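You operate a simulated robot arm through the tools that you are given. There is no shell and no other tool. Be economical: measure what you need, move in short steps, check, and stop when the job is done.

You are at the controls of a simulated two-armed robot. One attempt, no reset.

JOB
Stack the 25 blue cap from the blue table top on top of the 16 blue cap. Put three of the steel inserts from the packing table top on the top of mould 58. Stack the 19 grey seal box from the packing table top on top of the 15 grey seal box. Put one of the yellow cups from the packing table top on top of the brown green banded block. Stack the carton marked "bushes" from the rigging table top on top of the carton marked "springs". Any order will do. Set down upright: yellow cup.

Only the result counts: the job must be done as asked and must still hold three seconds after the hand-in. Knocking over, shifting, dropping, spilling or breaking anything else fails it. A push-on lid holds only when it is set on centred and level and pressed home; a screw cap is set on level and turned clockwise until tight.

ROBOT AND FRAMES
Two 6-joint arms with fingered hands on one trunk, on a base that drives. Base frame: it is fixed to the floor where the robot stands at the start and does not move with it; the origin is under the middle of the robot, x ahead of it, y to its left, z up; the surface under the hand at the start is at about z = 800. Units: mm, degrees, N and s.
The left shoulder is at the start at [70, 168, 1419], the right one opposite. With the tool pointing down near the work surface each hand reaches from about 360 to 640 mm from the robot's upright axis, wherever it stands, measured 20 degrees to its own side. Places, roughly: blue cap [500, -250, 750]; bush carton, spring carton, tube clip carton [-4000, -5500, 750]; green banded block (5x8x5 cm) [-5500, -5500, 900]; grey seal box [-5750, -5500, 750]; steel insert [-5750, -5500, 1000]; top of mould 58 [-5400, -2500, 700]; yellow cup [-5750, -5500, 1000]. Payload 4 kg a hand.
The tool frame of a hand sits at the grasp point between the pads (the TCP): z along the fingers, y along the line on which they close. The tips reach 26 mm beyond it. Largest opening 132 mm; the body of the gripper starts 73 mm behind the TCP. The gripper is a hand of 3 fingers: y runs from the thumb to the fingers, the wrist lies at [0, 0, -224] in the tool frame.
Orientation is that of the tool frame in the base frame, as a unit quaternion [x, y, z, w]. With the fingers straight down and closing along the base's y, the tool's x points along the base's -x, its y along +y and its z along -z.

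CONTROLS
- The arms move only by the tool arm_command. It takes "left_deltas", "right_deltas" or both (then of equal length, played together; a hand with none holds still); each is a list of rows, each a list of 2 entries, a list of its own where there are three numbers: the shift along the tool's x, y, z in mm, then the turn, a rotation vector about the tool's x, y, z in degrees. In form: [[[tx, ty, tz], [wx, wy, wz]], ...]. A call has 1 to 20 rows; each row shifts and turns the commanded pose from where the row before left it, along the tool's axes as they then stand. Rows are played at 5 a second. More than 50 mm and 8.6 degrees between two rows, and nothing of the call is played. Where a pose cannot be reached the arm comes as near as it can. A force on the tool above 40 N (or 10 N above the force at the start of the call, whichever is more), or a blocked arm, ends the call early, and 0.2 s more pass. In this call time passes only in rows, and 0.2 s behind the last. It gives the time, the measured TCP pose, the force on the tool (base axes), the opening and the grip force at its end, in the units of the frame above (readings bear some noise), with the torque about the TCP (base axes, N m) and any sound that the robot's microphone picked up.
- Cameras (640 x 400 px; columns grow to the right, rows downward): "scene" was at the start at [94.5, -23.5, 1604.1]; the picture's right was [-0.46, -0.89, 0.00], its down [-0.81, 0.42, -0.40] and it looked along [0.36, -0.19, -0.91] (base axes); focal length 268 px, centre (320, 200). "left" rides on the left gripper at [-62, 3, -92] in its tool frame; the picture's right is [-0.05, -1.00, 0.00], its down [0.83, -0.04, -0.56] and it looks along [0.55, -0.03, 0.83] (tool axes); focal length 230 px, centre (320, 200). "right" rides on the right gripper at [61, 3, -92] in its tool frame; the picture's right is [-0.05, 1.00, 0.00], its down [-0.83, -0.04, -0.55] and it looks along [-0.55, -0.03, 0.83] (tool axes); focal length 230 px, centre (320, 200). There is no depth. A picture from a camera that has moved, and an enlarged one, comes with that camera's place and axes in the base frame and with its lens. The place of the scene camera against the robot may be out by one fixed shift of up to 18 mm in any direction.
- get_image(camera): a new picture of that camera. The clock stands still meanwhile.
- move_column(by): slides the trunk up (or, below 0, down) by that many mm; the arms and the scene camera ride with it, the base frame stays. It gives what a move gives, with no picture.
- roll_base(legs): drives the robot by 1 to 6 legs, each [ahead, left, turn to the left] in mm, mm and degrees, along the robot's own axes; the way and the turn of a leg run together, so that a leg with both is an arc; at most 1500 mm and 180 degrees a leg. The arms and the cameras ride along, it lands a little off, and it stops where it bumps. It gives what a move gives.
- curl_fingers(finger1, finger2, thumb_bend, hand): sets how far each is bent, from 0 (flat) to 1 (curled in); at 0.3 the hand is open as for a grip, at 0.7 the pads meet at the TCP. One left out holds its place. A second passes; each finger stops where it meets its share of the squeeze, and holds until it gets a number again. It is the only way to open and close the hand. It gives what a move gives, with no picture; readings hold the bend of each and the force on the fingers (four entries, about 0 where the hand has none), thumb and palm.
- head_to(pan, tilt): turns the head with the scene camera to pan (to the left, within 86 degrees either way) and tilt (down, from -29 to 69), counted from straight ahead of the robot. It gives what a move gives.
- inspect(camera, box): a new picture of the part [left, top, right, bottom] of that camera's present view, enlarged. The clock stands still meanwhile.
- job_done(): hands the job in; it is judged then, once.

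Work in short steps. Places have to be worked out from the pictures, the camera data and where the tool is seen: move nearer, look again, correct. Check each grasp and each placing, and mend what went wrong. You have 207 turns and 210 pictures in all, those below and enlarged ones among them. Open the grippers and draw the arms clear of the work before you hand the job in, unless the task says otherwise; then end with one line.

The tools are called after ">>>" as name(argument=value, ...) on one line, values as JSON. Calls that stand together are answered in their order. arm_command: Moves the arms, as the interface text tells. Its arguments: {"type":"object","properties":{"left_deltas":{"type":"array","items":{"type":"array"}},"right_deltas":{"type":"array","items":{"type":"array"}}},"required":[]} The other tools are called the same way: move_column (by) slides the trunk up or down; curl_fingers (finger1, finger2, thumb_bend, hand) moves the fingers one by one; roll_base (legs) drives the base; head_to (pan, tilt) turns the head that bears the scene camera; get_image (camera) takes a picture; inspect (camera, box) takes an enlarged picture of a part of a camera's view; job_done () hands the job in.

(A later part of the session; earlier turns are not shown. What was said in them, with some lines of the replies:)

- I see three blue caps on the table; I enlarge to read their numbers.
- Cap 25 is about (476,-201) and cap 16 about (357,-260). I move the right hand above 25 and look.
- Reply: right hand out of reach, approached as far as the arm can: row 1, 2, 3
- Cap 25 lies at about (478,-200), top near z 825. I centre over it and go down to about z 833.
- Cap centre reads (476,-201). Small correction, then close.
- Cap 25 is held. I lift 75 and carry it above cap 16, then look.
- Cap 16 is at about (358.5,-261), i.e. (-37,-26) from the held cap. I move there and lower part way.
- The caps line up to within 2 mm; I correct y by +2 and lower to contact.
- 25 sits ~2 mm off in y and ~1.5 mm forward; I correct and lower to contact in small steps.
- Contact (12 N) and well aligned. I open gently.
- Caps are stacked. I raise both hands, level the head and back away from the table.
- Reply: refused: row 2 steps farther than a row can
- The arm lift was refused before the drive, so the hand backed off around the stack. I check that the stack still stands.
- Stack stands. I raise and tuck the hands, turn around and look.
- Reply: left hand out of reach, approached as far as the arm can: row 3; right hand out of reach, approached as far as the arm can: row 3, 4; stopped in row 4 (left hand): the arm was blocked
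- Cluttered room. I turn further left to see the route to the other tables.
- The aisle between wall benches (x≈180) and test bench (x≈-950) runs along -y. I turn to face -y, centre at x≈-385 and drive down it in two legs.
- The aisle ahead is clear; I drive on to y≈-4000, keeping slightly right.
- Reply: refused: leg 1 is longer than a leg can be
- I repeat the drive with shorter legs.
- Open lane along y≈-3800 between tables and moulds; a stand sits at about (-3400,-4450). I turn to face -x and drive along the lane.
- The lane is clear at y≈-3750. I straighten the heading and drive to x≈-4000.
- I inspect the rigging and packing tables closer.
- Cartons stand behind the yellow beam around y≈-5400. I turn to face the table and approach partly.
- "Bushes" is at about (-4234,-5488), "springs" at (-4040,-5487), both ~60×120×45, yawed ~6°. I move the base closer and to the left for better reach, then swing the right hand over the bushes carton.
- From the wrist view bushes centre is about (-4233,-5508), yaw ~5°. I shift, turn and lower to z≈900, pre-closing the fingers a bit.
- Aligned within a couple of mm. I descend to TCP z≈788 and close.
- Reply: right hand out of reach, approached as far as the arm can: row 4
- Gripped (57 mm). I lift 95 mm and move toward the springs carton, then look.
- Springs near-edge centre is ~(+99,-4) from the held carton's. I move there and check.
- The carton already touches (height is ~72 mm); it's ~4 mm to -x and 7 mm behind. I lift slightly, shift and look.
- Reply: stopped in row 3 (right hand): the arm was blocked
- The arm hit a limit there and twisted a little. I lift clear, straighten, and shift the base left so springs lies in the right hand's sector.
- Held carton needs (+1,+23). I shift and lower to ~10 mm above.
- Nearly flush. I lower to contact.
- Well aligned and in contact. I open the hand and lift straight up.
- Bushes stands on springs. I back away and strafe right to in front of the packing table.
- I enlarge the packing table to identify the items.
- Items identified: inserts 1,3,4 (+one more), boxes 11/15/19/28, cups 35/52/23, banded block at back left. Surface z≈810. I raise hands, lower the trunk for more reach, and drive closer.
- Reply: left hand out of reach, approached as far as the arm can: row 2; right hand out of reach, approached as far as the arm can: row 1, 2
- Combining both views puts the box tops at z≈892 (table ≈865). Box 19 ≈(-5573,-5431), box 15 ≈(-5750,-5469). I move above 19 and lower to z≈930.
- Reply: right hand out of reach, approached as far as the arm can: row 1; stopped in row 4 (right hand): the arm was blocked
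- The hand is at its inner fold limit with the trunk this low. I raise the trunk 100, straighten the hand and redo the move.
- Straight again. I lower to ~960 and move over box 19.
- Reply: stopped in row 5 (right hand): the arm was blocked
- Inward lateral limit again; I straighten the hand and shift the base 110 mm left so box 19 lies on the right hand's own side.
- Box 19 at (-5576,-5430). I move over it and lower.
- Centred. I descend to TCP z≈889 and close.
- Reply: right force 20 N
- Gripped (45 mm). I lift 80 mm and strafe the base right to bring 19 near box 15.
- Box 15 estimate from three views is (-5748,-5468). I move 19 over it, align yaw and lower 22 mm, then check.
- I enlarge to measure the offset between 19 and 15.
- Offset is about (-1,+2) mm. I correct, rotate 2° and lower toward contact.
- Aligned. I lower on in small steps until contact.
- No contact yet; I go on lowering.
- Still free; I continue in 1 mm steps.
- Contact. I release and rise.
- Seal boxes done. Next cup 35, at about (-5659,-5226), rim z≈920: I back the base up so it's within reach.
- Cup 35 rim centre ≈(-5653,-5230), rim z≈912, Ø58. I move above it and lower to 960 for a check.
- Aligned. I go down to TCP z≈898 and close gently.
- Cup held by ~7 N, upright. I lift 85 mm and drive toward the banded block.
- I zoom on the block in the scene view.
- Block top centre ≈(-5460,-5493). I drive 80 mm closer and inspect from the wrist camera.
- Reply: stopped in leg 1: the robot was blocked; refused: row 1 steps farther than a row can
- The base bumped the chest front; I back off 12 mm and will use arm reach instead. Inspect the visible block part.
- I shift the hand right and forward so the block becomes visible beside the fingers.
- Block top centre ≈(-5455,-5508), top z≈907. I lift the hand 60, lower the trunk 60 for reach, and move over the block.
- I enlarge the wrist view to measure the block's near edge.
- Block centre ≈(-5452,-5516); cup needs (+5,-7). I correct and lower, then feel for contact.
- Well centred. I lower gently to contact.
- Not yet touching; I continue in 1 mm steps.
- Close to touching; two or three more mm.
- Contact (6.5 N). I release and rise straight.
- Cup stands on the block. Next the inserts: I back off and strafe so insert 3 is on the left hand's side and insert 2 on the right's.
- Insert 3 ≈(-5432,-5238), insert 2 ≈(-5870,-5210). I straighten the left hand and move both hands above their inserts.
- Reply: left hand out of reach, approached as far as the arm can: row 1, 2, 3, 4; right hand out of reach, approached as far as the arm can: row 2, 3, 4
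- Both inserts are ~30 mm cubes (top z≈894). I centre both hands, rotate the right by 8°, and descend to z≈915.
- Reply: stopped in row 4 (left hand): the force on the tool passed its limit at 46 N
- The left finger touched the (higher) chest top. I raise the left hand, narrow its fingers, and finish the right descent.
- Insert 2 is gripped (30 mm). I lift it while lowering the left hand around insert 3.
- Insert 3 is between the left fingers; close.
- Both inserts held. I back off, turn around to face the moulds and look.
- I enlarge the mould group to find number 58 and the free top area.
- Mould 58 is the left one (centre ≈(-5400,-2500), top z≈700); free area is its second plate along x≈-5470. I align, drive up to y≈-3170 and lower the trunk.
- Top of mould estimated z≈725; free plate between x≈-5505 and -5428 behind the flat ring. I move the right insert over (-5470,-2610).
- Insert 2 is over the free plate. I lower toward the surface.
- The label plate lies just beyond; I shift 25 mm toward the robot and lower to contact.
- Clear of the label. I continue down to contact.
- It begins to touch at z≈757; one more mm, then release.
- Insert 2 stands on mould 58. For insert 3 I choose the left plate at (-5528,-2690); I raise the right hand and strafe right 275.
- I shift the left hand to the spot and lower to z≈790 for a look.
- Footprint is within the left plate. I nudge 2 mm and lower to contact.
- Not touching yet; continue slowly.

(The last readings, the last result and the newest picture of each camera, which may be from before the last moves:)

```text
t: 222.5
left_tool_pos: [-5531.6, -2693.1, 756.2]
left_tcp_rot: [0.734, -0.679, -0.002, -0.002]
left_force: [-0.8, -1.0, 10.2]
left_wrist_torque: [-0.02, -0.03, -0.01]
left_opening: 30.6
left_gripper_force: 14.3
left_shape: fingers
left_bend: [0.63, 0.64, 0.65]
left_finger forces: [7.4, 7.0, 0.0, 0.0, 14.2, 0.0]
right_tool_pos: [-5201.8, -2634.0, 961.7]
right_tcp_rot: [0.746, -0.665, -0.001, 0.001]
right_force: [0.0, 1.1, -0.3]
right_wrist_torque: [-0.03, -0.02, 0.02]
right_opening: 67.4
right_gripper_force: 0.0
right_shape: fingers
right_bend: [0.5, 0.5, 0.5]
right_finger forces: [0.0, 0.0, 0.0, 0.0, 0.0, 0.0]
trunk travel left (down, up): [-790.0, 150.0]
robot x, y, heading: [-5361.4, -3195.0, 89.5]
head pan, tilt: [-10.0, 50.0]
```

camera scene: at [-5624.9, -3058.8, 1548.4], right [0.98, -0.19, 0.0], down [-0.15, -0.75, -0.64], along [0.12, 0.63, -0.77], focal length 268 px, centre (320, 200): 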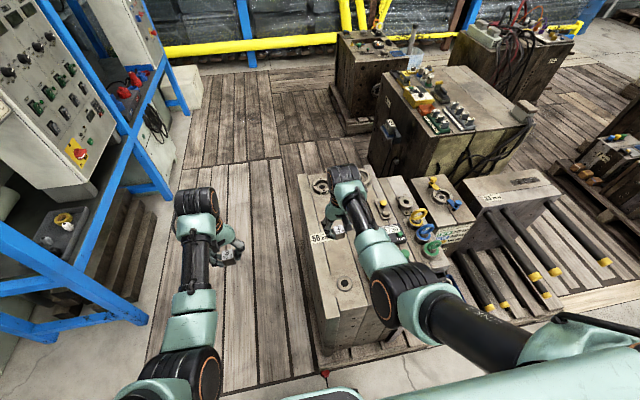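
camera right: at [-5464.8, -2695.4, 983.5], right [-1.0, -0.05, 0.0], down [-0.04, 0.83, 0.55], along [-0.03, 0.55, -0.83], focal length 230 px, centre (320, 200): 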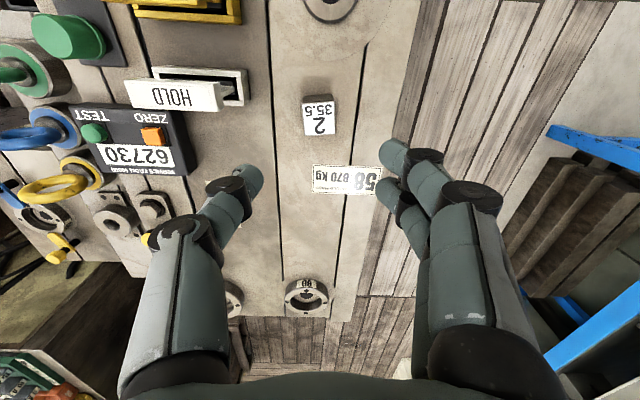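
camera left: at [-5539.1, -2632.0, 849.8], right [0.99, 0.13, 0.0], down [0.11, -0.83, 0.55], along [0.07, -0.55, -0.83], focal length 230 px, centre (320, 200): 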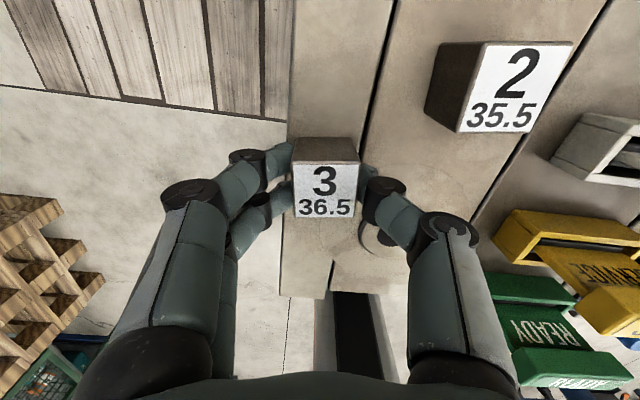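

Contact (10 N). I release and rise.

>>> arm_command(left_deltas=[[[0, 0, -1.5], [0, 0, 0]]])

>>> curl_fingers(hand="left", finger1=0.5, finger2=0.5, thumb_bend=0.53)

>>> arm_command(left_deltas=[[[0, 0, -25], [0, 0, 0]], [[0, 0, -40], [0, 0, 0]], [[0, 0, -40], [0, 0, 0]], [[0, 0, -40], [0, 0, 0]]])

>>> get_image(camera="left")

```text
t: 222.9
left_tool_pos: [-5531.9, -2692.4, 756.0]
left_tcp_rot: [0.734, -0.679, -0.001, -0.002]
left_force: [0.1, -1.4, 6.7]
left_wrist_torque: [0.01, -0.07, -0.01]
left_opening: 30.5
left_gripper_force: 14.3
left_shape: fingers
left_bend: [0.63, 0.64, 0.65]
left_finger forces: [6.9, 6.4, 0.1, 0.0, 14.0, 0.1]
right_tool_pos: [-5202.4, -2634.3, 960.3]
right_tcp_rot: [0.746, -0.666, -0.001, 0.002]
right_force: [-0.5, 0.7, 0.2]
right_wrist_torque: [0.0, -0.01, 0.0]
right_opening: 67.3
right_gripper_force: 0.0
right_shape: fingers
right_bend: [0.5, 0.5, 0.5]
right_finger forces: [0.0, 0.0, 0.0, 0.0, 0.0, 0.0]
trunk travel left (down, up): [-790.0, 150.0]
robot x, y, heading: [-5362.4, -3196.5, 89.5]
head pan, tilt: [-10.0, 50.0]
```

```text
t: 223.9
left_tool_pos: [-5532.1, -2693.3, 755.5]
left_tcp_rot: [0.734, -0.679, 0.0, -0.001]
left_force: [0.0, 0.2, 0.8]
left_wrist_torque: [0.01, 0.0, 0.01]
left_opening: 62.1
left_gripper_force: 0.0
left_shape: fingers
left_bend: [0.5, 0.5, 0.53]
left_finger forces: [0.1, 0.0, 0.1, 0.1, 0.1, 0.1]
right_tool_pos: [-5202.5, -2633.8, 960.0]
right_tcp_rot: [0.746, -0.666, 0.0, 0.002]
right_force: [0.4, -0.3, -1.0]
right_wrist_torque: [-0.01, 0.02, 0.01]
right_opening: 67.4
right_gripper_force: 0.1
right_shape: fingers
right_bend: [0.5, 0.5, 0.5]
right_finger forces: [0.0, 0.0, 0.0, 0.0, 0.1, 0.0]
trunk travel left (down, up): [-790.0, 150.0]
robot x, y, heading: [-5364.0, -3189.1, 89.7]
head pan, tilt: [-10.0, 50.0]
```

```text
t: 224.9
left_tool_pos: [-5531.8, -2695.5, 899.9]
left_tcp_rot: [0.734, -0.679, 0.0, -0.001]
left_force: [1.1, -0.1, -0.8]
left_wrist_torque: [-0.02, 0.0, 0.0]
left_opening: 62.1
left_gripper_force: 0.0
left_shape: fingers
left_bend: [0.5, 0.5, 0.53]
left_finger forces: [0.0, 0.1, 0.0, 0.1, 0.0, 0.0]
right_tool_pos: [-5201.3, -2634.3, 961.0]
right_tcp_rot: [0.746, -0.666, -0.001, 0.003]
right_force: [-0.1, 1.2, 0.5]
right_wrist_torque: [-0.02, -0.01, 0.01]
right_opening: 67.2
right_gripper_force: 0.1
right_shape: fingers
right_bend: [0.5, 0.5, 0.5]
right_finger forces: [0.0, 0.0, 0.1, 0.0, 0.0, 0.1]
trunk travel left (down, up): [-790.0, 150.0]
robot x, y, heading: [-5361.9, -3190.3, 89.4]
head pan, tilt: [-10.0, 50.0]
```

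```text
89 pictures are left
camera left: at [-5539.6, -2634.3, 993.1], right [0.99, 0.13, 0.0], down [0.11, -0.83, 0.55], along [0.07, -0.55, -0.83], focal length 230 px, centre (320, 200)
```

left: 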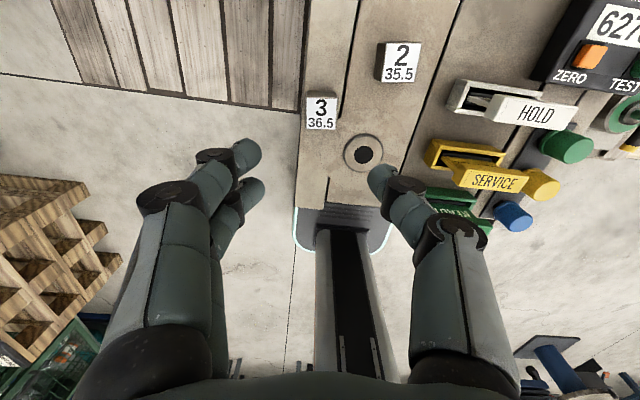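

Two inserts are on. For the third I raise trunk and hands, back off, turn and return to the packing table for insert 1 (≈(-5448,-5393)).

>>> move_column(by=100)

>>> roll_base(legs=[[-760, 0, 0], [0, 0, 180], [450, 50, 0], [330, 50, 0]])

>>> head_to(pan=0, tilt=45)

>>> get_image(camera="scene")

```text
t: 226.2
left_tool_pos: [-5532.2, -2694.5, 1000.1]
left_tcp_rot: [0.734, -0.679, 0.0, -0.001]
left_force: [0.7, -0.6, 0.8]
left_wrist_torque: [-0.03, 0.02, 0.01]
left_opening: 62.3
left_gripper_force: 0.1
left_shape: fingers
left_bend: [0.5, 0.5, 0.53]
left_finger forces: [0.0, 0.1, 0.0, 0.0, 0.1, 0.0]
right_tool_pos: [-5201.8, -2633.9, 1060.6]
right_tcp_rot: [0.746, -0.666, 0.0, 0.003]
right_force: [0.2, -0.3, 0.4]
right_wrist_torque: [-0.01, -0.01, 0.0]
right_opening: 67.3
right_gripper_force: 0.1
right_shape: fingers
right_bend: [0.5, 0.5, 0.5]
right_finger forces: [0.0, 0.0, 0.0, 0.0, 0.0, 0.0]
trunk travel left (down, up): [-890.0, 50.0]
robot x, y, heading: [-5361.3, -3193.9, 89.3]
head pan, tilt: [-10.0, 50.0]
```

```text
t: 241.8
left_tool_pos: [-5082.2, -5241.5, 1001.6]
left_tcp_rot: [0.673, 0.739, -0.002, 0.001]
left_force: [1.7, -0.1, -0.1]
left_wrist_torque: [0.01, -0.04, -0.01]
left_opening: 62.3
left_gripper_force: 0.0
left_shape: fingers
left_bend: [0.5, 0.5, 0.53]
left_finger forces: [0.0, 0.0, 0.0, 0.0, 0.0, 0.0]
right_tool_pos: [-5411.8, -5308.2, 1062.3]
right_tcp_rot: [0.661, 0.751, 0.002, 0.001]
right_force: [-0.3, 0.5, 0.2]
right_wrist_torque: [-0.03, 0.0, 0.02]
right_opening: 67.1
right_gripper_force: 0.1
right_shape: fingers
right_bend: [0.5, 0.5, 0.5]
right_finger forces: [0.0, 0.0, 0.1, 0.0, 0.1, 0.0]
trunk travel left (down, up): [-890.0, 50.0]
robot x, y, heading: [-5257.7, -4751.6, -89.9]
head pan, tilt: [-10.0, 50.0]
```

```text
t: 242.6
left_tool_pos: [-5082.7, -5242.5, 999.0]
left_tcp_rot: [0.674, 0.739, -0.001, 0.0]
left_force: [1.1, 0.8, -0.3]
left_wrist_torque: [-0.01, 0.01, -0.01]
left_opening: 61.8
left_gripper_force: 0.1
left_shape: fingers
left_bend: [0.5, 0.5, 0.53]
left_finger forces: [0.0, 0.0, 0.1, 0.0, 0.0, 0.0]
right_tool_pos: [-5410.5, -5311.6, 1060.6]
right_tcp_rot: [0.661, 0.751, 0.002, 0.0]
right_force: [-0.4, 0.7, -0.6]
right_wrist_torque: [-0.02, -0.02, -0.02]
right_opening: 67.4
right_gripper_force: 0.1
right_shape: fingers
right_bend: [0.5, 0.5, 0.5]
right_finger forces: [0.0, 0.1, 0.0, 0.0, 0.0, 0.0]
trunk travel left (down, up): [-890.0, 50.0]
robot x, y, heading: [-5257.4, -4749.6, -89.7]
head pan, tilt: [0.0, 45.0]
```

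```text
88 pictures are left
camera scene: at [-5267.1, -4877.0, 1655.2], right [-1.0, -0.01, 0.0], down [0.0, 0.71, -0.71], along [0.0, -0.71, -0.71], focal length 268 px, centre (320, 200)
```

scene: 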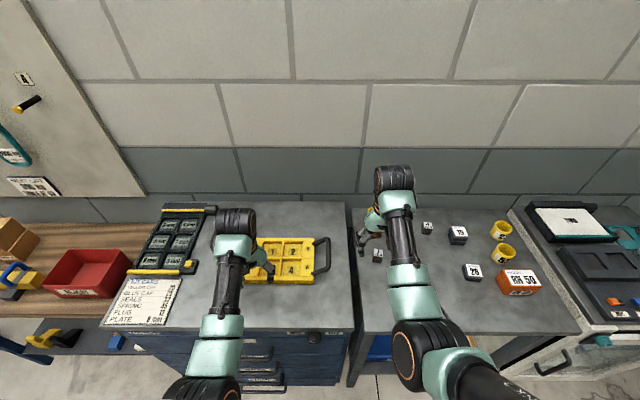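

I move 105 mm closer and look with the right camera.

>>> roll_base(legs=[[105, 0, 0]])

>>> get_image(camera="right")

```text
t: 243.7
left_tool_pos: [-5079.4, -5341.2, 1000.9]
left_tcp_rot: [0.673, 0.74, -0.003, 0.001]
left_force: [-1.0, 0.0, 0.0]
left_wrist_torque: [-0.02, 0.0, -0.01]
left_opening: 62.0
left_gripper_force: 0.1
left_shape: fingers
left_bend: [0.5, 0.5, 0.53]
left_finger forces: [0.1, 0.0, 0.0, 0.1, 0.1, 0.1]
right_tool_pos: [-5410.0, -5408.7, 1063.0]
right_tcp_rot: [0.66, 0.751, 0.0, 0.0]
right_force: [0.8, -0.3, 0.4]
right_wrist_torque: [0.0, -0.02, -0.02]
right_opening: 66.9
right_gripper_force: 0.0
right_shape: fingers
right_bend: [0.5, 0.5, 0.5]
right_finger forces: [0.0, 0.1, 0.1, 0.1, 0.0, 0.1]
trunk travel left (down, up): [-890.0, 50.0]
robot x, y, heading: [-5258.0, -4853.3, -89.6]
head pan, tilt: [0.0, 45.0]
```

```text
87 pictures are left
camera right: at [-5414.8, -5348.3, 1156.1], right [1.0, 0.08, 0.0], down [0.06, -0.83, 0.56], along [0.04, -0.55, -0.83], focal length 230 px, centre (320, 200)
```

right: 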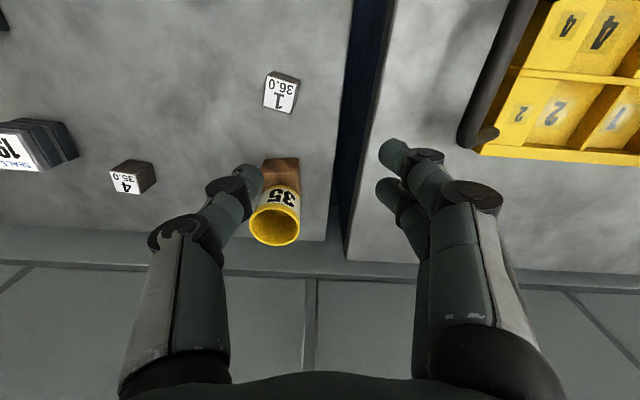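

Insert 1 at (-5454,-5393), yaw ≈-6°. I move above it, rotate 13°, and lower to ~960.

>>> arm_command(right_deltas=[[[21, -41, 0], [0, 0, 0]], [[0, 0, 0], [0, 0, 6.7]], [[0, 0, 30], [0, 0, 6.7]], [[0, 0, 40], [0, 0, 0]], [[0, 0, 30], [0, 0, 0]], [[0, 0, 0], [0, 0, 0]]])

>>> get_image(camera="right")

```text
t: 245.1
left_tool_pos: [-5080.2, -5344.9, 1000.2]
left_tcp_rot: [0.673, 0.74, -0.001, 0.0]
left_force: [0.1, -0.3, -0.4]
left_wrist_torque: [0.01, 0.0, 0.01]
left_opening: 62.1
left_gripper_force: 0.2
left_shape: fingers
left_bend: [0.5, 0.5, 0.53]
left_finger forces: [0.1, 0.0, 0.0, 0.0, 0.0, 0.0]
right_tool_pos: [-5451.4, -5397.1, 960.1]
right_tcp_rot: [0.744, 0.669, 0.003, 0.0]
right_force: [-0.6, 1.0, -0.4]
right_wrist_torque: [-0.01, -0.01, 0.01]
right_opening: 67.3
right_gripper_force: 0.0
right_shape: fingers
right_bend: [0.5, 0.5, 0.5]
right_finger forces: [0.0, 0.0, 0.0, 0.1, 0.0, 0.0]
trunk travel left (down, up): [-890.0, 50.0]
robot x, y, heading: [-5256.5, -4851.7, -89.6]
head pan, tilt: [0.0, 45.0]
```

```text
86 pictures are left
camera right: at [-5442.6, -5336.8, 1053.6], right [0.99, -0.16, 0.0], down [-0.13, -0.82, 0.55], along [-0.09, -0.55, -0.83], focal length 230 px, centre (320, 200)
```

right: 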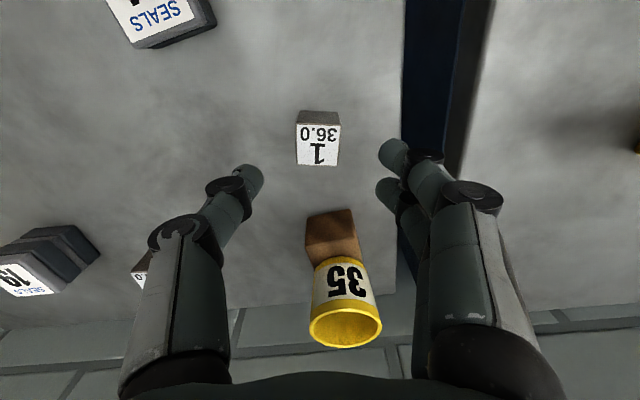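

Aligned; I descend to z≈897 and close.

>>> arm_command(right_deltas=[[[1, -2.5, 30], [0, 0, 0]], [[0, 0, 22], [0, 0, 0]], [[0, 0, 11], [0, 0, 0]]])

>>> curl_fingers(hand="right", finger1=0.7, finger2=0.7, thumb_bend=0.7)

>>> arm_command(right_deltas=[[[0, 0, -25], [0, 0, 0]], [[0, 0, -40], [0, 0, 0]], [[0, 0, -40], [0, 0, 0]], [[0, 0, -30], [0, 0, 0]]])

>>> get_image(camera="right")

```text
t: 245.9
left_tool_pos: [-5082.4, -5345.3, 1000.2]
left_tcp_rot: [0.673, 0.74, -0.002, 0.0]
left_force: [1.2, 0.4, -0.2]
left_wrist_torque: [0.0, 0.01, -0.01]
left_opening: 62.2
left_gripper_force: 0.0
left_shape: fingers
left_bend: [0.5, 0.5, 0.53]
left_finger forces: [0.0, 0.0, 0.0, 0.0, 0.1, 0.0]
right_tool_pos: [-5456.6, -5393.0, 898.0]
right_tcp_rot: [0.743, 0.669, 0.001, -0.001]
right_force: [-0.5, -0.1, 0.9]
right_wrist_torque: [-0.01, 0.0, 0.01]
right_opening: 67.5
right_gripper_force: 0.0
right_shape: fingers
right_bend: [0.5, 0.5, 0.5]
right_finger forces: [0.0, 0.0, 0.0, 0.0, 0.0, 0.1]
trunk travel left (down, up): [-890.0, 50.0]
robot x, y, heading: [-5260.9, -4855.0, -89.1]
head pan, tilt: [0.0, 45.0]
```

```text
t: 246.9
left_tool_pos: [-5081.3, -5345.2, 999.8]
left_tcp_rot: [0.673, 0.739, -0.002, 0.0]
left_force: [0.2, -0.9, -0.1]
left_wrist_torque: [-0.02, -0.01, 0.02]
left_opening: 62.5
left_gripper_force: 0.0
left_shape: fingers
left_bend: [0.5, 0.5, 0.53]
left_finger forces: [0.0, 0.1, 0.0, 0.0, 0.0, 0.0]
right_tool_pos: [-5456.3, -5392.9, 898.9]
right_tcp_rot: [0.743, 0.669, 0.002, -0.001]
right_force: [0.0, -0.5, 0.5]
right_wrist_torque: [-0.02, 0.03, 0.02]
right_opening: 31.2
right_gripper_force: 11.8
right_shape: fingers
right_bend: [0.62, 0.62, 0.65]
right_finger forces: [6.2, 5.6, 0.1, 0.0, 11.8, 0.1]
trunk travel left (down, up): [-890.0, 50.0]
robot x, y, heading: [-5259.5, -4851.9, -89.6]
head pan, tilt: [0.0, 45.0]
```

```text
t: 247.9
left_tool_pos: [-5081.0, -5344.6, 1000.8]
left_tcp_rot: [0.673, 0.739, -0.001, 0.0]
left_force: [0.3, -0.2, 0.9]
left_wrist_torque: [-0.02, 0.05, 0.02]
left_opening: 62.0
left_gripper_force: 0.0
left_shape: fingers
left_bend: [0.5, 0.5, 0.53]
left_finger forces: [0.1, 0.0, 0.0, 0.0, 0.1, 0.1]
right_tool_pos: [-5455.1, -5392.6, 1032.8]
right_tcp_rot: [0.743, 0.669, 0.003, -0.001]
right_force: [-0.1, 0.9, -2.7]
right_wrist_torque: [0.03, -0.01, -0.03]
right_opening: 31.3
right_gripper_force: 11.7
right_shape: fingers
right_bend: [0.62, 0.62, 0.65]
right_finger forces: [6.3, 5.5, 0.0, 0.0, 11.7, 0.1]
trunk travel left (down, up): [-890.0, 50.0]
robot x, y, heading: [-5256.9, -4844.5, -89.9]
head pan, tilt: [0.0, 45.0]
```

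```text
85 pictures are left
camera right: at [-5446.3, -5333.0, 1126.6], right [0.99, -0.16, 0.0], down [-0.13, -0.82, 0.55], along [-0.09, -0.54, -0.83], focal length 230 px, centre (320, 200)
```

right: 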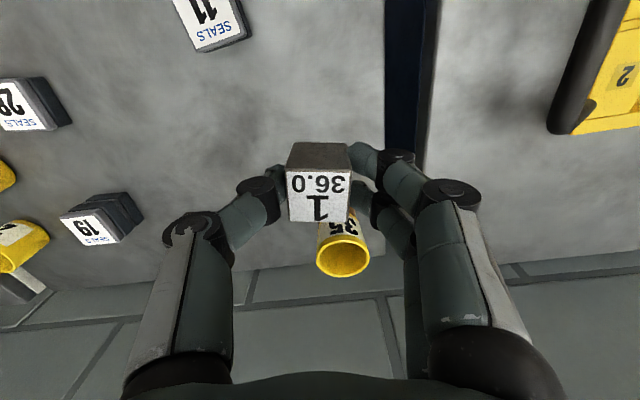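

Insert 1 held. Target spot: left plate front, (-5529,-2772). I back off, turn, and drive to suit the right hand there.

>>> roll_base(legs=[[-900, 0, 0], [0, 0, 180], [0, 445, 0], [670, 0, 0]])

>>> move_column(by=-100)

>>> get_image(camera="right")

>>> get_image(camera="scene")

```text
t: 265.5
left_tool_pos: [-5919.2, -2835.5, 999.5]
left_tcp_rot: [0.746, -0.666, 0.0, -0.001]
left_force: [-0.8, -0.6, -0.5]
left_wrist_torque: [0.01, 0.0, -0.01]
left_opening: 62.1
left_gripper_force: 0.1
left_shape: fingers
left_bend: [0.5, 0.5, 0.53]
left_finger forces: [0.0, 0.0, 0.1, 0.1, 0.0, 0.0]
right_tool_pos: [-5545.8, -2780.7, 1033.8]
right_tcp_rot: [-0.676, 0.736, -0.001, -0.001]
right_force: [0.8, 0.0, -2.2]
right_wrist_torque: [0.02, 0.02, 0.01]
right_opening: 30.9
right_gripper_force: 11.6
right_shape: fingers
right_bend: [0.62, 0.62, 0.65]
right_finger forces: [6.1, 5.5, 0.0, 0.0, 11.7, 0.1]
trunk travel left (down, up): [-890.0, 50.0]
robot x, y, heading: [-5730.3, -3328.3, 91.6]
head pan, tilt: [0.0, 45.0]
```

```text
t: 266.8
left_tool_pos: [-5919.9, -2835.9, 899.8]
left_tcp_rot: [0.746, -0.666, 0.0, -0.001]
left_force: [0.7, -0.2, -0.2]
left_wrist_torque: [0.02, 0.02, -0.02]
left_opening: 61.9
left_gripper_force: 0.2
left_shape: fingers
left_bend: [0.5, 0.5, 0.53]
left_finger forces: [0.1, 0.0, 0.1, 0.0, 0.0, 0.1]
right_tool_pos: [-5545.2, -2779.1, 933.4]
right_tcp_rot: [-0.676, 0.737, -0.001, -0.002]
right_force: [0.3, -0.1, -2.6]
right_wrist_torque: [0.05, -0.01, 0.01]
right_opening: 30.9
right_gripper_force: 11.3
right_shape: fingers
right_bend: [0.62, 0.62, 0.65]
right_finger forces: [6.1, 5.6, 0.1, 0.0, 11.6, 0.1]
trunk travel left (down, up): [-790.0, 150.0]
robot x, y, heading: [-5731.7, -3328.7, 91.5]
head pan, tilt: [0.0, 45.0]
```

```text
84 pictures are left
camera right: at [-5554.2, -2840.7, 1026.3], right [-0.99, 0.14, 0.0], down [0.12, 0.83, 0.55], along [0.07, 0.55, -0.83], focal length 230 px, centre (320, 200)
```

right: 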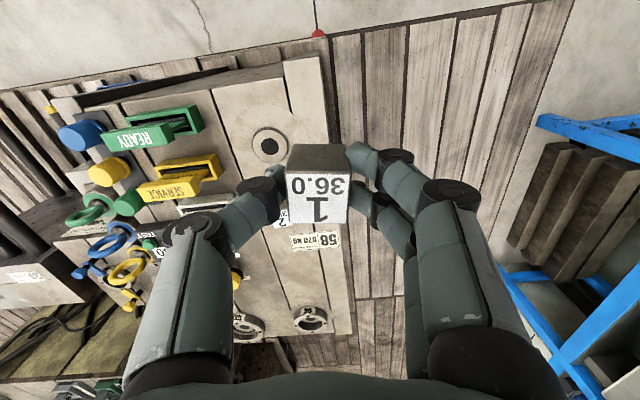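

```text
83 pictures are left
camera scene: at [-5743.5, -3190.2, 1555.3], right [1.0, 0.03, 0.0], down [0.02, -0.71, -0.71], along [-0.02, 0.71, -0.71], focal length 268 px, centre (320, 200)
```

scene: 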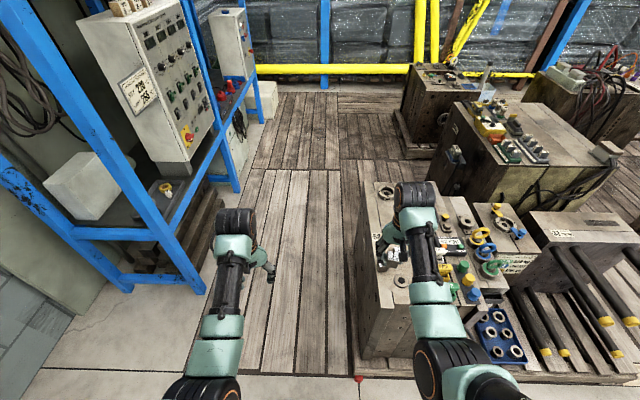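

I shift to the spot and lower to about z 780.

>>> arm_command(right_deltas=[[[-8.4, -15.3, 0], [0, 0, 0]], [[0, 0, 45], [0, 0, 0]], [[0, 0, 45], [0, 0, 0]], [[0, 0, 40], [0, 0, 0]], [[0, 0, 20], [0, 0, 0]], [[0, 0, 0], [0, 0, 0]]])

>>> get_image(camera="right")

>>> inspect(camera="scene", box=[340, 180, 480, 320])

```text
t: 268.2
left_tool_pos: [-5920.5, -2835.8, 899.9]
left_tcp_rot: [0.746, -0.666, -0.001, -0.001]
left_force: [0.0, 0.1, 0.2]
left_wrist_torque: [0.01, 0.03, 0.02]
left_opening: 62.1
left_gripper_force: 0.0
left_shape: fingers
left_bend: [0.5, 0.5, 0.53]
left_finger forces: [0.0, 0.1, 0.0, 0.1, 0.0, 0.0]
right_tool_pos: [-5532.3, -2773.5, 781.6]
right_tcp_rot: [-0.677, 0.736, 0.0, -0.002]
right_force: [-0.1, -0.3, -2.3]
right_wrist_torque: [-0.01, 0.01, 0.02]
right_opening: 30.9
right_gripper_force: 11.9
right_shape: fingers
right_bend: [0.62, 0.63, 0.65]
right_finger forces: [6.2, 5.7, 0.0, 0.0, 11.9, 0.0]
trunk travel left (down, up): [-790.0, 150.0]
robot x, y, heading: [-5730.7, -3325.1, 91.5]
head pan, tilt: [0.0, 45.0]
```

```text
82 pictures are left
camera right: at [-5539.8, -2835.2, 875.2], right [-0.99, 0.14, 0.0], down [0.12, 0.83, 0.55], along [0.07, 0.55, -0.83], focal length 230 px, centre (320, 200)
```

right: 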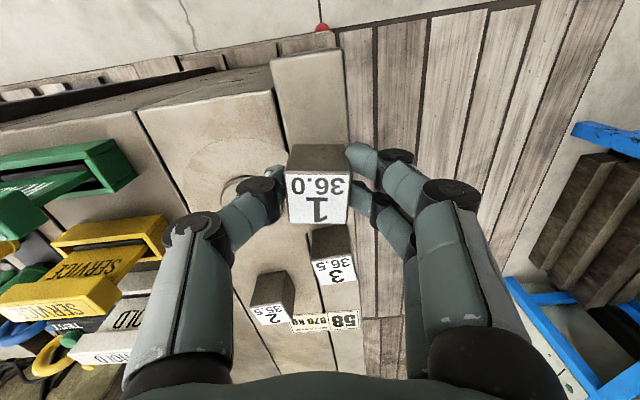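

```text
2.86 times, centred on (410, 250) of scene
camera zoom: at [-5743.5, -3190.3, 1555.3], right [1.0, 0.03, 0.0], down [0.02, -0.71, -0.71], along [-0.02, 0.71, -0.71], focal length 766 px, centre (63, 57)
```

zoom: 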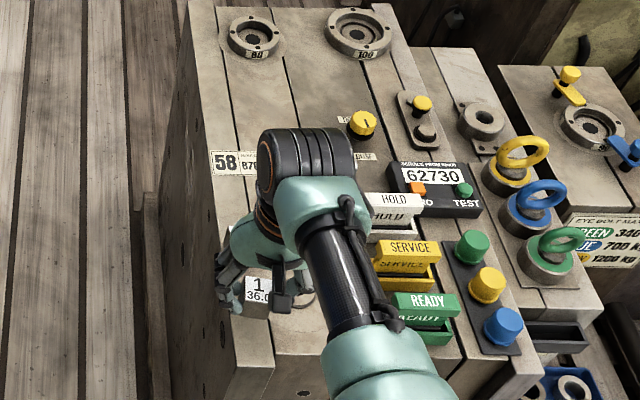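

Footprint lies on the left plate; 2 mm correction toward +x, then down to contact.

>>> arm_command(right_deltas=[[[0, -2, 10], [0, 0, 0]], [[0, 0, 8], [0, 0, 0]], [[0, 0, 2], [0, 0, 0]], [[0, 0, 1], [0, 0, 0]], [[0, 0, 0], [0, 0, 0]]])

```text
t: 269.4
left_tool_pos: [-5920.6, -2835.8, 899.9]
left_tcp_rot: [0.746, -0.666, -0.001, -0.001]
left_force: [-0.7, 0.0, 0.2]
left_wrist_torque: [-0.01, 0.03, -0.05]
left_opening: 62.3
left_gripper_force: 0.0
left_shape: fingers
left_bend: [0.5, 0.5, 0.53]
left_finger forces: [0.0, 0.0, 0.0, 0.0, 0.0, 0.0]
right_tool_pos: [-5528.5, -2775.0, 761.9]
right_tcp_rot: [-0.676, 0.737, 0.0, -0.002]
right_force: [-0.4, 0.1, -3.3]
right_wrist_torque: [-0.02, 0.02, 0.05]
right_opening: 30.8
right_gripper_force: 12.4
right_shape: fingers
right_bend: [0.62, 0.63, 0.65]
right_finger forces: [6.2, 5.7, 0.1, 0.0, 12.0, 0.0]
trunk travel left (down, up): [-790.0, 150.0]
robot x, y, heading: [-5733.9, -3323.4, 91.6]
head pan, tilt: [0.0, 45.0]
```

>>> arm_command(right_deltas=[[[0, 0, 1], [0, 0, 0]], [[0, 0, 1], [0, 0, 0]], [[0, 0, 1], [0, 0, 0]], [[0, 0, 1], [0, 0, 0]]])

```text
t: 270.4
left_tool_pos: [-5919.1, -2836.0, 900.0]
left_tcp_rot: [0.746, -0.666, 0.001, -0.001]
left_force: [0.6, 0.0, -0.5]
left_wrist_torque: [0.03, 0.04, -0.03]
left_opening: 62.0
left_gripper_force: 0.0
left_shape: fingers
left_bend: [0.5, 0.5, 0.53]
left_finger forces: [0.0, 0.0, 0.1, 0.1, 0.0, 0.1]
right_tool_pos: [-5528.2, -2772.9, 758.6]
right_tcp_rot: [-0.677, 0.736, 0.0, -0.002]
right_force: [0.2, 0.3, -0.2]
right_wrist_torque: [0.01, -0.04, -0.02]
right_opening: 30.9
right_gripper_force: 12.4
right_shape: fingers
right_bend: [0.62, 0.63, 0.65]
right_finger forces: [6.5, 6.0, 0.1, 0.0, 12.4, 0.1]
trunk travel left (down, up): [-790.0, 150.0]
robot x, y, heading: [-5735.3, -3318.5, 91.4]
head pan, tilt: [0.0, 45.0]
```

Touching begins; 1.5 mm more, then release and rise.

>>> arm_command(right_deltas=[[[0, 0, 1], [0, 0, 0]], [[0, 0, 0], [0, 0, 0]]])

>>> curl_fingers(hand="right", finger1=0.5, finger2=0.5, thumb_bend=0.5)

>>> arm_command(right_deltas=[[[0, 0, -25], [0, 0, 0]], [[0, 0, -40], [0, 0, 0]], [[0, 0, -40], [0, 0, 0]], [[0, 0, -40], [0, 0, 0]]])

>>> get_image(camera="right")

```text
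t: 271.0
left_tool_pos: [-5920.9, -2834.6, 900.0]
left_tcp_rot: [0.746, -0.666, 0.0, -0.001]
left_force: [-0.4, 0.6, -0.4]
left_wrist_torque: [0.01, 0.01, -0.02]
left_opening: 61.9
left_gripper_force: 0.0
left_shape: fingers
left_bend: [0.5, 0.5, 0.53]
left_finger forces: [0.1, 0.0, 0.1, 0.1, 0.0, 0.0]
right_tool_pos: [-5528.7, -2772.5, 758.6]
right_tcp_rot: [-0.676, 0.737, 0.001, -0.002]
right_force: [1.1, 1.0, 3.0]
right_wrist_torque: [-0.01, -0.09, -0.03]
right_opening: 30.9
right_gripper_force: 12.4
right_shape: fingers
right_bend: [0.62, 0.63, 0.65]
right_finger forces: [6.1, 5.9, 0.1, 0.0, 13.2, 0.1]
trunk travel left (down, up): [-790.0, 150.0]
robot x, y, heading: [-5732.1, -3325.2, 91.4]
head pan, tilt: [0.0, 45.0]
```

```text
t: 272.0
left_tool_pos: [-5920.4, -2834.8, 899.3]
left_tcp_rot: [0.746, -0.665, 0.0, -0.001]
left_force: [0.0, 0.4, 0.1]
left_wrist_torque: [-0.03, 0.02, 0.02]
left_opening: 62.0
left_gripper_force: 0.1
left_shape: fingers
left_bend: [0.5, 0.5, 0.53]
left_finger forces: [0.1, 0.0, 0.0, 0.0, 0.0, 0.1]
right_tool_pos: [-5528.4, -2773.9, 757.5]
right_tcp_rot: [-0.676, 0.736, 0.0, -0.002]
right_force: [0.5, 0.4, 0.0]
right_wrist_torque: [0.0, -0.06, 0.01]
right_opening: 67.0
right_gripper_force: 0.1
right_shape: fingers
right_bend: [0.5, 0.5, 0.5]
right_finger forces: [0.0, 0.0, 0.0, 0.1, 0.1, 0.1]
trunk travel left (down, up): [-790.0, 150.0]
robot x, y, heading: [-5732.2, -3325.1, 91.7]
head pan, tilt: [0.0, 45.0]
```

```text
t: 273.0
left_tool_pos: [-5919.6, -2834.8, 899.2]
left_tcp_rot: [0.746, -0.665, 0.0, -0.001]
left_force: [0.5, 0.1, 0.7]
left_wrist_torque: [0.01, 0.01, -0.02]
left_opening: 62.0
left_gripper_force: 0.1
left_shape: fingers
left_bend: [0.5, 0.5, 0.53]
left_finger forces: [0.0, 0.0, 0.1, 0.0, 0.0, 0.0]
right_tool_pos: [-5528.7, -2772.7, 903.9]
right_tcp_rot: [-0.676, 0.737, -0.001, -0.003]
right_force: [0.0, 0.1, 0.3]
right_wrist_torque: [0.0, 0.0, 0.02]
right_opening: 67.3
right_gripper_force: 0.1
right_shape: fingers
right_bend: [0.5, 0.5, 0.5]
right_finger forces: [0.0, 0.0, 0.0, 0.0, 0.1, 0.1]
trunk travel left (down, up): [-790.0, 150.0]
robot x, y, heading: [-5732.8, -3324.6, 91.3]
head pan, tilt: [0.0, 45.0]
```

```text
80 pictures are left
camera right: at [-5536.6, -2833.3, 997.7], right [-0.99, 0.14, 0.0], down [0.12, 0.83, 0.55], along [0.07, 0.55, -0.83], focal length 230 px, centre (320, 200)
```

right: 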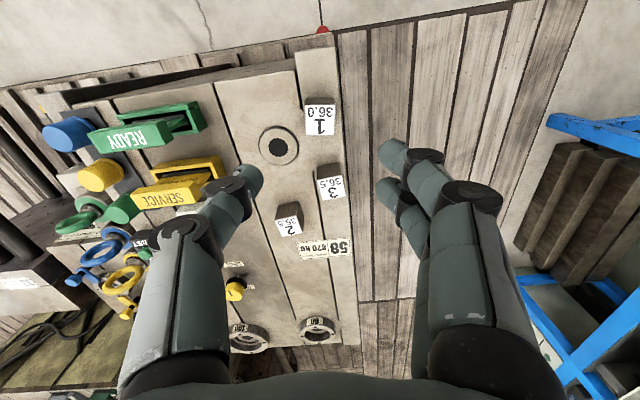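

All three inserts stand on mould 58. I open both hands fully, back away and take check pictures.

>>> roll_base(legs=[[-600, 0, 0]])

>>> curl_fingers(hand="right", finger1=0.3, finger2=0.3, thumb_bend=0.3)

>>> curl_fingers(hand="left", finger1=0.3, finger2=0.3, thumb_bend=0.3)

>>> head_to(pan=-10, tilt=30)

>>> inspect(camera="scene", box=[270, 160, 450, 300])

>>> roll_base(legs=[[0, 0, 150]])

>>> head_to(pan=30, tilt=25)

>>> get_image(camera="scene")

```text
t: 276.4
left_tool_pos: [-5905.2, -3431.1, 900.7]
left_tcp_rot: [0.748, -0.664, 0.0, 0.0]
left_force: [0.0, -0.4, 0.3]
left_wrist_torque: [0.0, 0.01, 0.03]
left_opening: 62.3
left_gripper_force: 0.0
left_shape: fingers
left_bend: [0.5, 0.5, 0.53]
left_finger forces: [0.0, 0.1, 0.0, 0.0, 0.1, 0.0]
right_tool_pos: [-5513.7, -3366.1, 903.0]
right_tcp_rot: [-0.678, 0.735, -0.001, -0.002]
right_force: [0.5, -0.5, -0.2]
right_wrist_torque: [-0.01, -0.02, -0.03]
right_opening: 67.2
right_gripper_force: 0.1
right_shape: fingers
right_bend: [0.5, 0.5, 0.5]
right_finger forces: [0.1, 0.0, 0.1, 0.0, 0.0, 0.1]
trunk travel left (down, up): [-790.0, 150.0]
robot x, y, heading: [-5715.7, -3922.9, 91.8]
head pan, tilt: [0.0, 45.0]
```

```text
t: 277.4
left_tool_pos: [-5904.1, -3431.8, 899.6]
left_tcp_rot: [0.748, -0.664, -0.001, -0.001]
left_force: [0.2, 0.5, 0.0]
left_wrist_torque: [0.03, 0.01, 0.0]
left_opening: 62.2
left_gripper_force: 0.1
left_shape: fingers
left_bend: [0.5, 0.5, 0.53]
left_finger forces: [0.0, 0.1, 0.0, 0.0, 0.0, 0.1]
right_tool_pos: [-5513.3, -3366.3, 904.9]
right_tcp_rot: [-0.678, 0.736, -0.001, -0.002]
right_force: [0.1, -0.7, -0.8]
right_wrist_torque: [-0.03, -0.01, -0.01]
right_opening: 134.1
right_gripper_force: 0.0
right_shape: fingers
right_bend: [0.3, 0.3, 0.3]
right_finger forces: [0.0, 0.1, 0.1, 0.0, 0.0, 0.0]
trunk travel left (down, up): [-790.0, 150.0]
robot x, y, heading: [-5714.8, -3921.0, 91.9]
head pan, tilt: [0.0, 45.0]
```

```text
t: 278.4
left_tool_pos: [-5906.3, -3431.2, 900.3]
left_tcp_rot: [0.748, -0.664, 0.0, -0.001]
left_force: [0.1, -0.6, -0.3]
left_wrist_torque: [0.0, -0.02, 0.02]
left_opening: 134.0
left_gripper_force: 0.1
left_shape: fingers
left_bend: [0.3, 0.3, 0.3]
left_finger forces: [0.0, 0.1, 0.0, 0.0, 0.0, 0.0]
right_tool_pos: [-5513.7, -3365.4, 904.9]
right_tcp_rot: [-0.678, 0.735, -0.001, -0.002]
right_force: [-0.4, 0.0, 1.0]
right_wrist_torque: [0.01, 0.0, -0.01]
right_opening: 134.2
right_gripper_force: 0.1
right_shape: fingers
right_bend: [0.3, 0.3, 0.3]
right_finger forces: [0.0, 0.1, 0.0, 0.1, 0.0, 0.0]
trunk travel left (down, up): [-790.0, 150.0]
robot x, y, heading: [-5713.5, -3920.4, 91.8]
head pan, tilt: [0.0, 45.0]
```

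```text
t: 279.2
left_tool_pos: [-5904.2, -3431.4, 901.0]
left_tcp_rot: [0.748, -0.664, 0.0, -0.002]
left_force: [-0.1, -0.2, -0.2]
left_wrist_torque: [0.0, 0.02, 0.0]
left_opening: 133.9
left_gripper_force: 0.1
left_shape: fingers
left_bend: [0.3, 0.3, 0.3]
left_finger forces: [0.0, 0.0, 0.0, 0.0, 0.0, 0.0]
right_tool_pos: [-5513.3, -3365.9, 904.6]
right_tcp_rot: [-0.678, 0.735, -0.001, -0.002]
right_force: [0.2, 0.1, -0.3]
right_wrist_torque: [0.01, 0.01, -0.02]
right_opening: 133.9
right_gripper_force: 0.1
right_shape: fingers
right_bend: [0.3, 0.3, 0.3]
right_finger forces: [0.0, 0.1, 0.0, 0.1, 0.1, 0.0]
trunk travel left (down, up): [-790.0, 150.0]
robot x, y, heading: [-5713.5, -3920.6, 91.7]
head pan, tilt: [-10.0, 30.0]
```

```text
2.86 times, centred on (360, 230) of scene
camera zoom: at [-5711.5, -3777.6, 1577.8], right [0.99, -0.14, 0.0], down [-0.07, -0.5, -0.87], along [0.12, 0.86, -0.5], focal length 766 px, centre (206, 114)
```

zoom: 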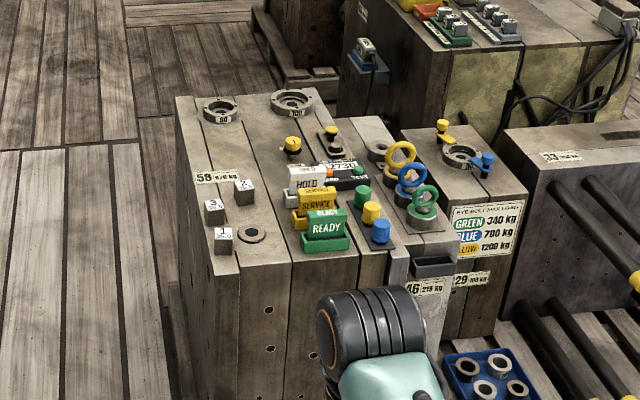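

```text
t: 285.9
left_tool_pos: [-5751.4, -4445.4, 900.6]
left_tcp_rot: [0.812, 0.584, -0.001, -0.001]
left_force: [-0.1, 0.8, 0.7]
left_wrist_torque: [0.01, -0.02, 0.03]
left_opening: 133.8
left_gripper_force: 0.0
left_shape: fingers
left_bend: [0.3, 0.3, 0.3]
left_finger forces: [0.0, 0.0, 0.0, 0.0, 0.0, 0.1]
right_tool_pos: [-6133.0, -4337.1, 902.7]
right_tcp_rot: [0.865, 0.501, 0.002, 0.0]
right_force: [-0.5, 0.3, -0.2]
right_wrist_torque: [-0.03, 0.01, 0.02]
right_opening: 133.9
right_gripper_force: 0.1
right_shape: fingers
right_bend: [0.3, 0.3, 0.3]
right_finger forces: [0.0, 0.0, 0.0, 0.0, 0.0, 0.0]
trunk travel left (down, up): [-790.0, 150.0]
robot x, y, heading: [-5714.8, -3920.0, -113.4]
head pan, tilt: [-10.0, 30.0]
```

```text
t: 287.0
left_tool_pos: [-5750.9, -4445.4, 900.7]
left_tcp_rot: [0.812, 0.584, -0.001, 0.0]
left_force: [-0.1, -0.6, -0.8]
left_wrist_torque: [0.01, -0.02, 0.04]
left_opening: 134.1
left_gripper_force: 0.3
left_shape: fingers
left_bend: [0.3, 0.3, 0.3]
left_finger forces: [0.0, 0.1, 0.0, 0.1, 0.0, 0.0]
right_tool_pos: [-6133.6, -4338.2, 904.3]
right_tcp_rot: [0.865, 0.501, 0.002, -0.001]
right_force: [0.0, 0.0, 0.3]
right_wrist_torque: [-0.01, 0.01, 0.0]
right_opening: 133.9
right_gripper_force: 0.0
right_shape: fingers
right_bend: [0.3, 0.3, 0.3]
right_finger forces: [0.0, 0.1, 0.0, 0.0, 0.1, 0.0]
trunk travel left (down, up): [-790.0, 150.0]
robot x, y, heading: [-5713.5, -3923.9, -113.6]
head pan, tilt: [30.0, 25.0]
```

```text
78 pictures are left
camera scene: at [-5732.4, -4054.9, 1585.9], right [-0.99, -0.11, 0.0], down [-0.05, 0.42, -0.91], along [0.1, -0.9, -0.42], focal length 268 px, centre (320, 200)
```

scene: 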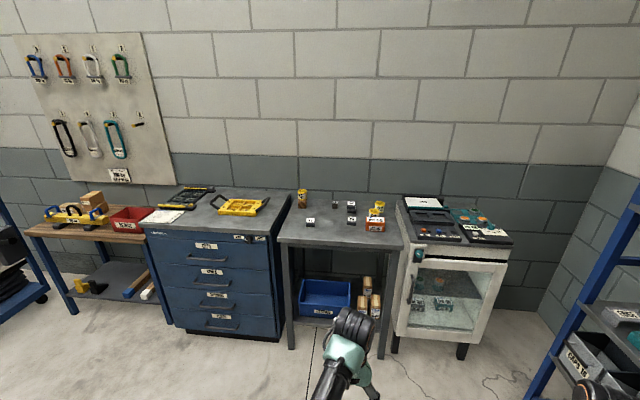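

The inserts stand well on 58; I zoom on the tables for a last check.

>>> inspect(camera="scene", box=[280, 180, 400, 250])

>>> inspect(camera="scene", box=[20, 180, 170, 260])

```text
5.33 times, centred on (340, 215) of scene
camera zoom: at [-5732.4, -4054.9, 1585.9], right [-0.99, -0.11, 0.0], down [-0.05, 0.42, -0.91], along [0.1, -0.9, -0.42], focal length 1430 px, centre (213, 120)
```

zoom: 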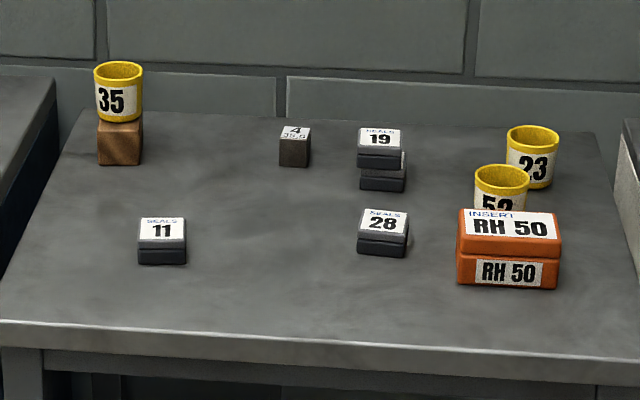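

```text
4.27 times, centred on (95, 220) of scene
camera zoom: at [-5732.4, -4054.9, 1585.9], right [-0.99, -0.11, 0.0], down [-0.05, 0.42, -0.91], along [0.1, -0.9, -0.42], focal length 1144 px, centre (1280, 115)
```

zoom: 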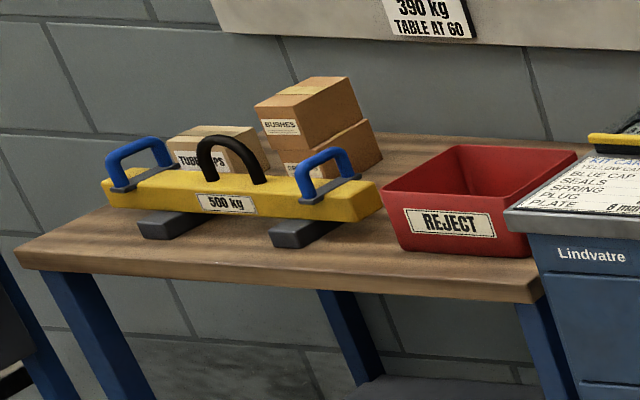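

Everything holds: the cup stands on the block, 19 on 15, bushes on springs, the inserts on 58, and the caps were checked earlier. Handing in.

>>> job_done()

```text
The job is handed in.
```

The job is handed in with all five parts done: cap 25 on cap 16, inserts 1, 2 and 3 on mould 58, seal box 19 on 15, yellow cup 35 upright on the banded block, and the bushes carton on springs. In the last pictures I took of each, every placement was standing.
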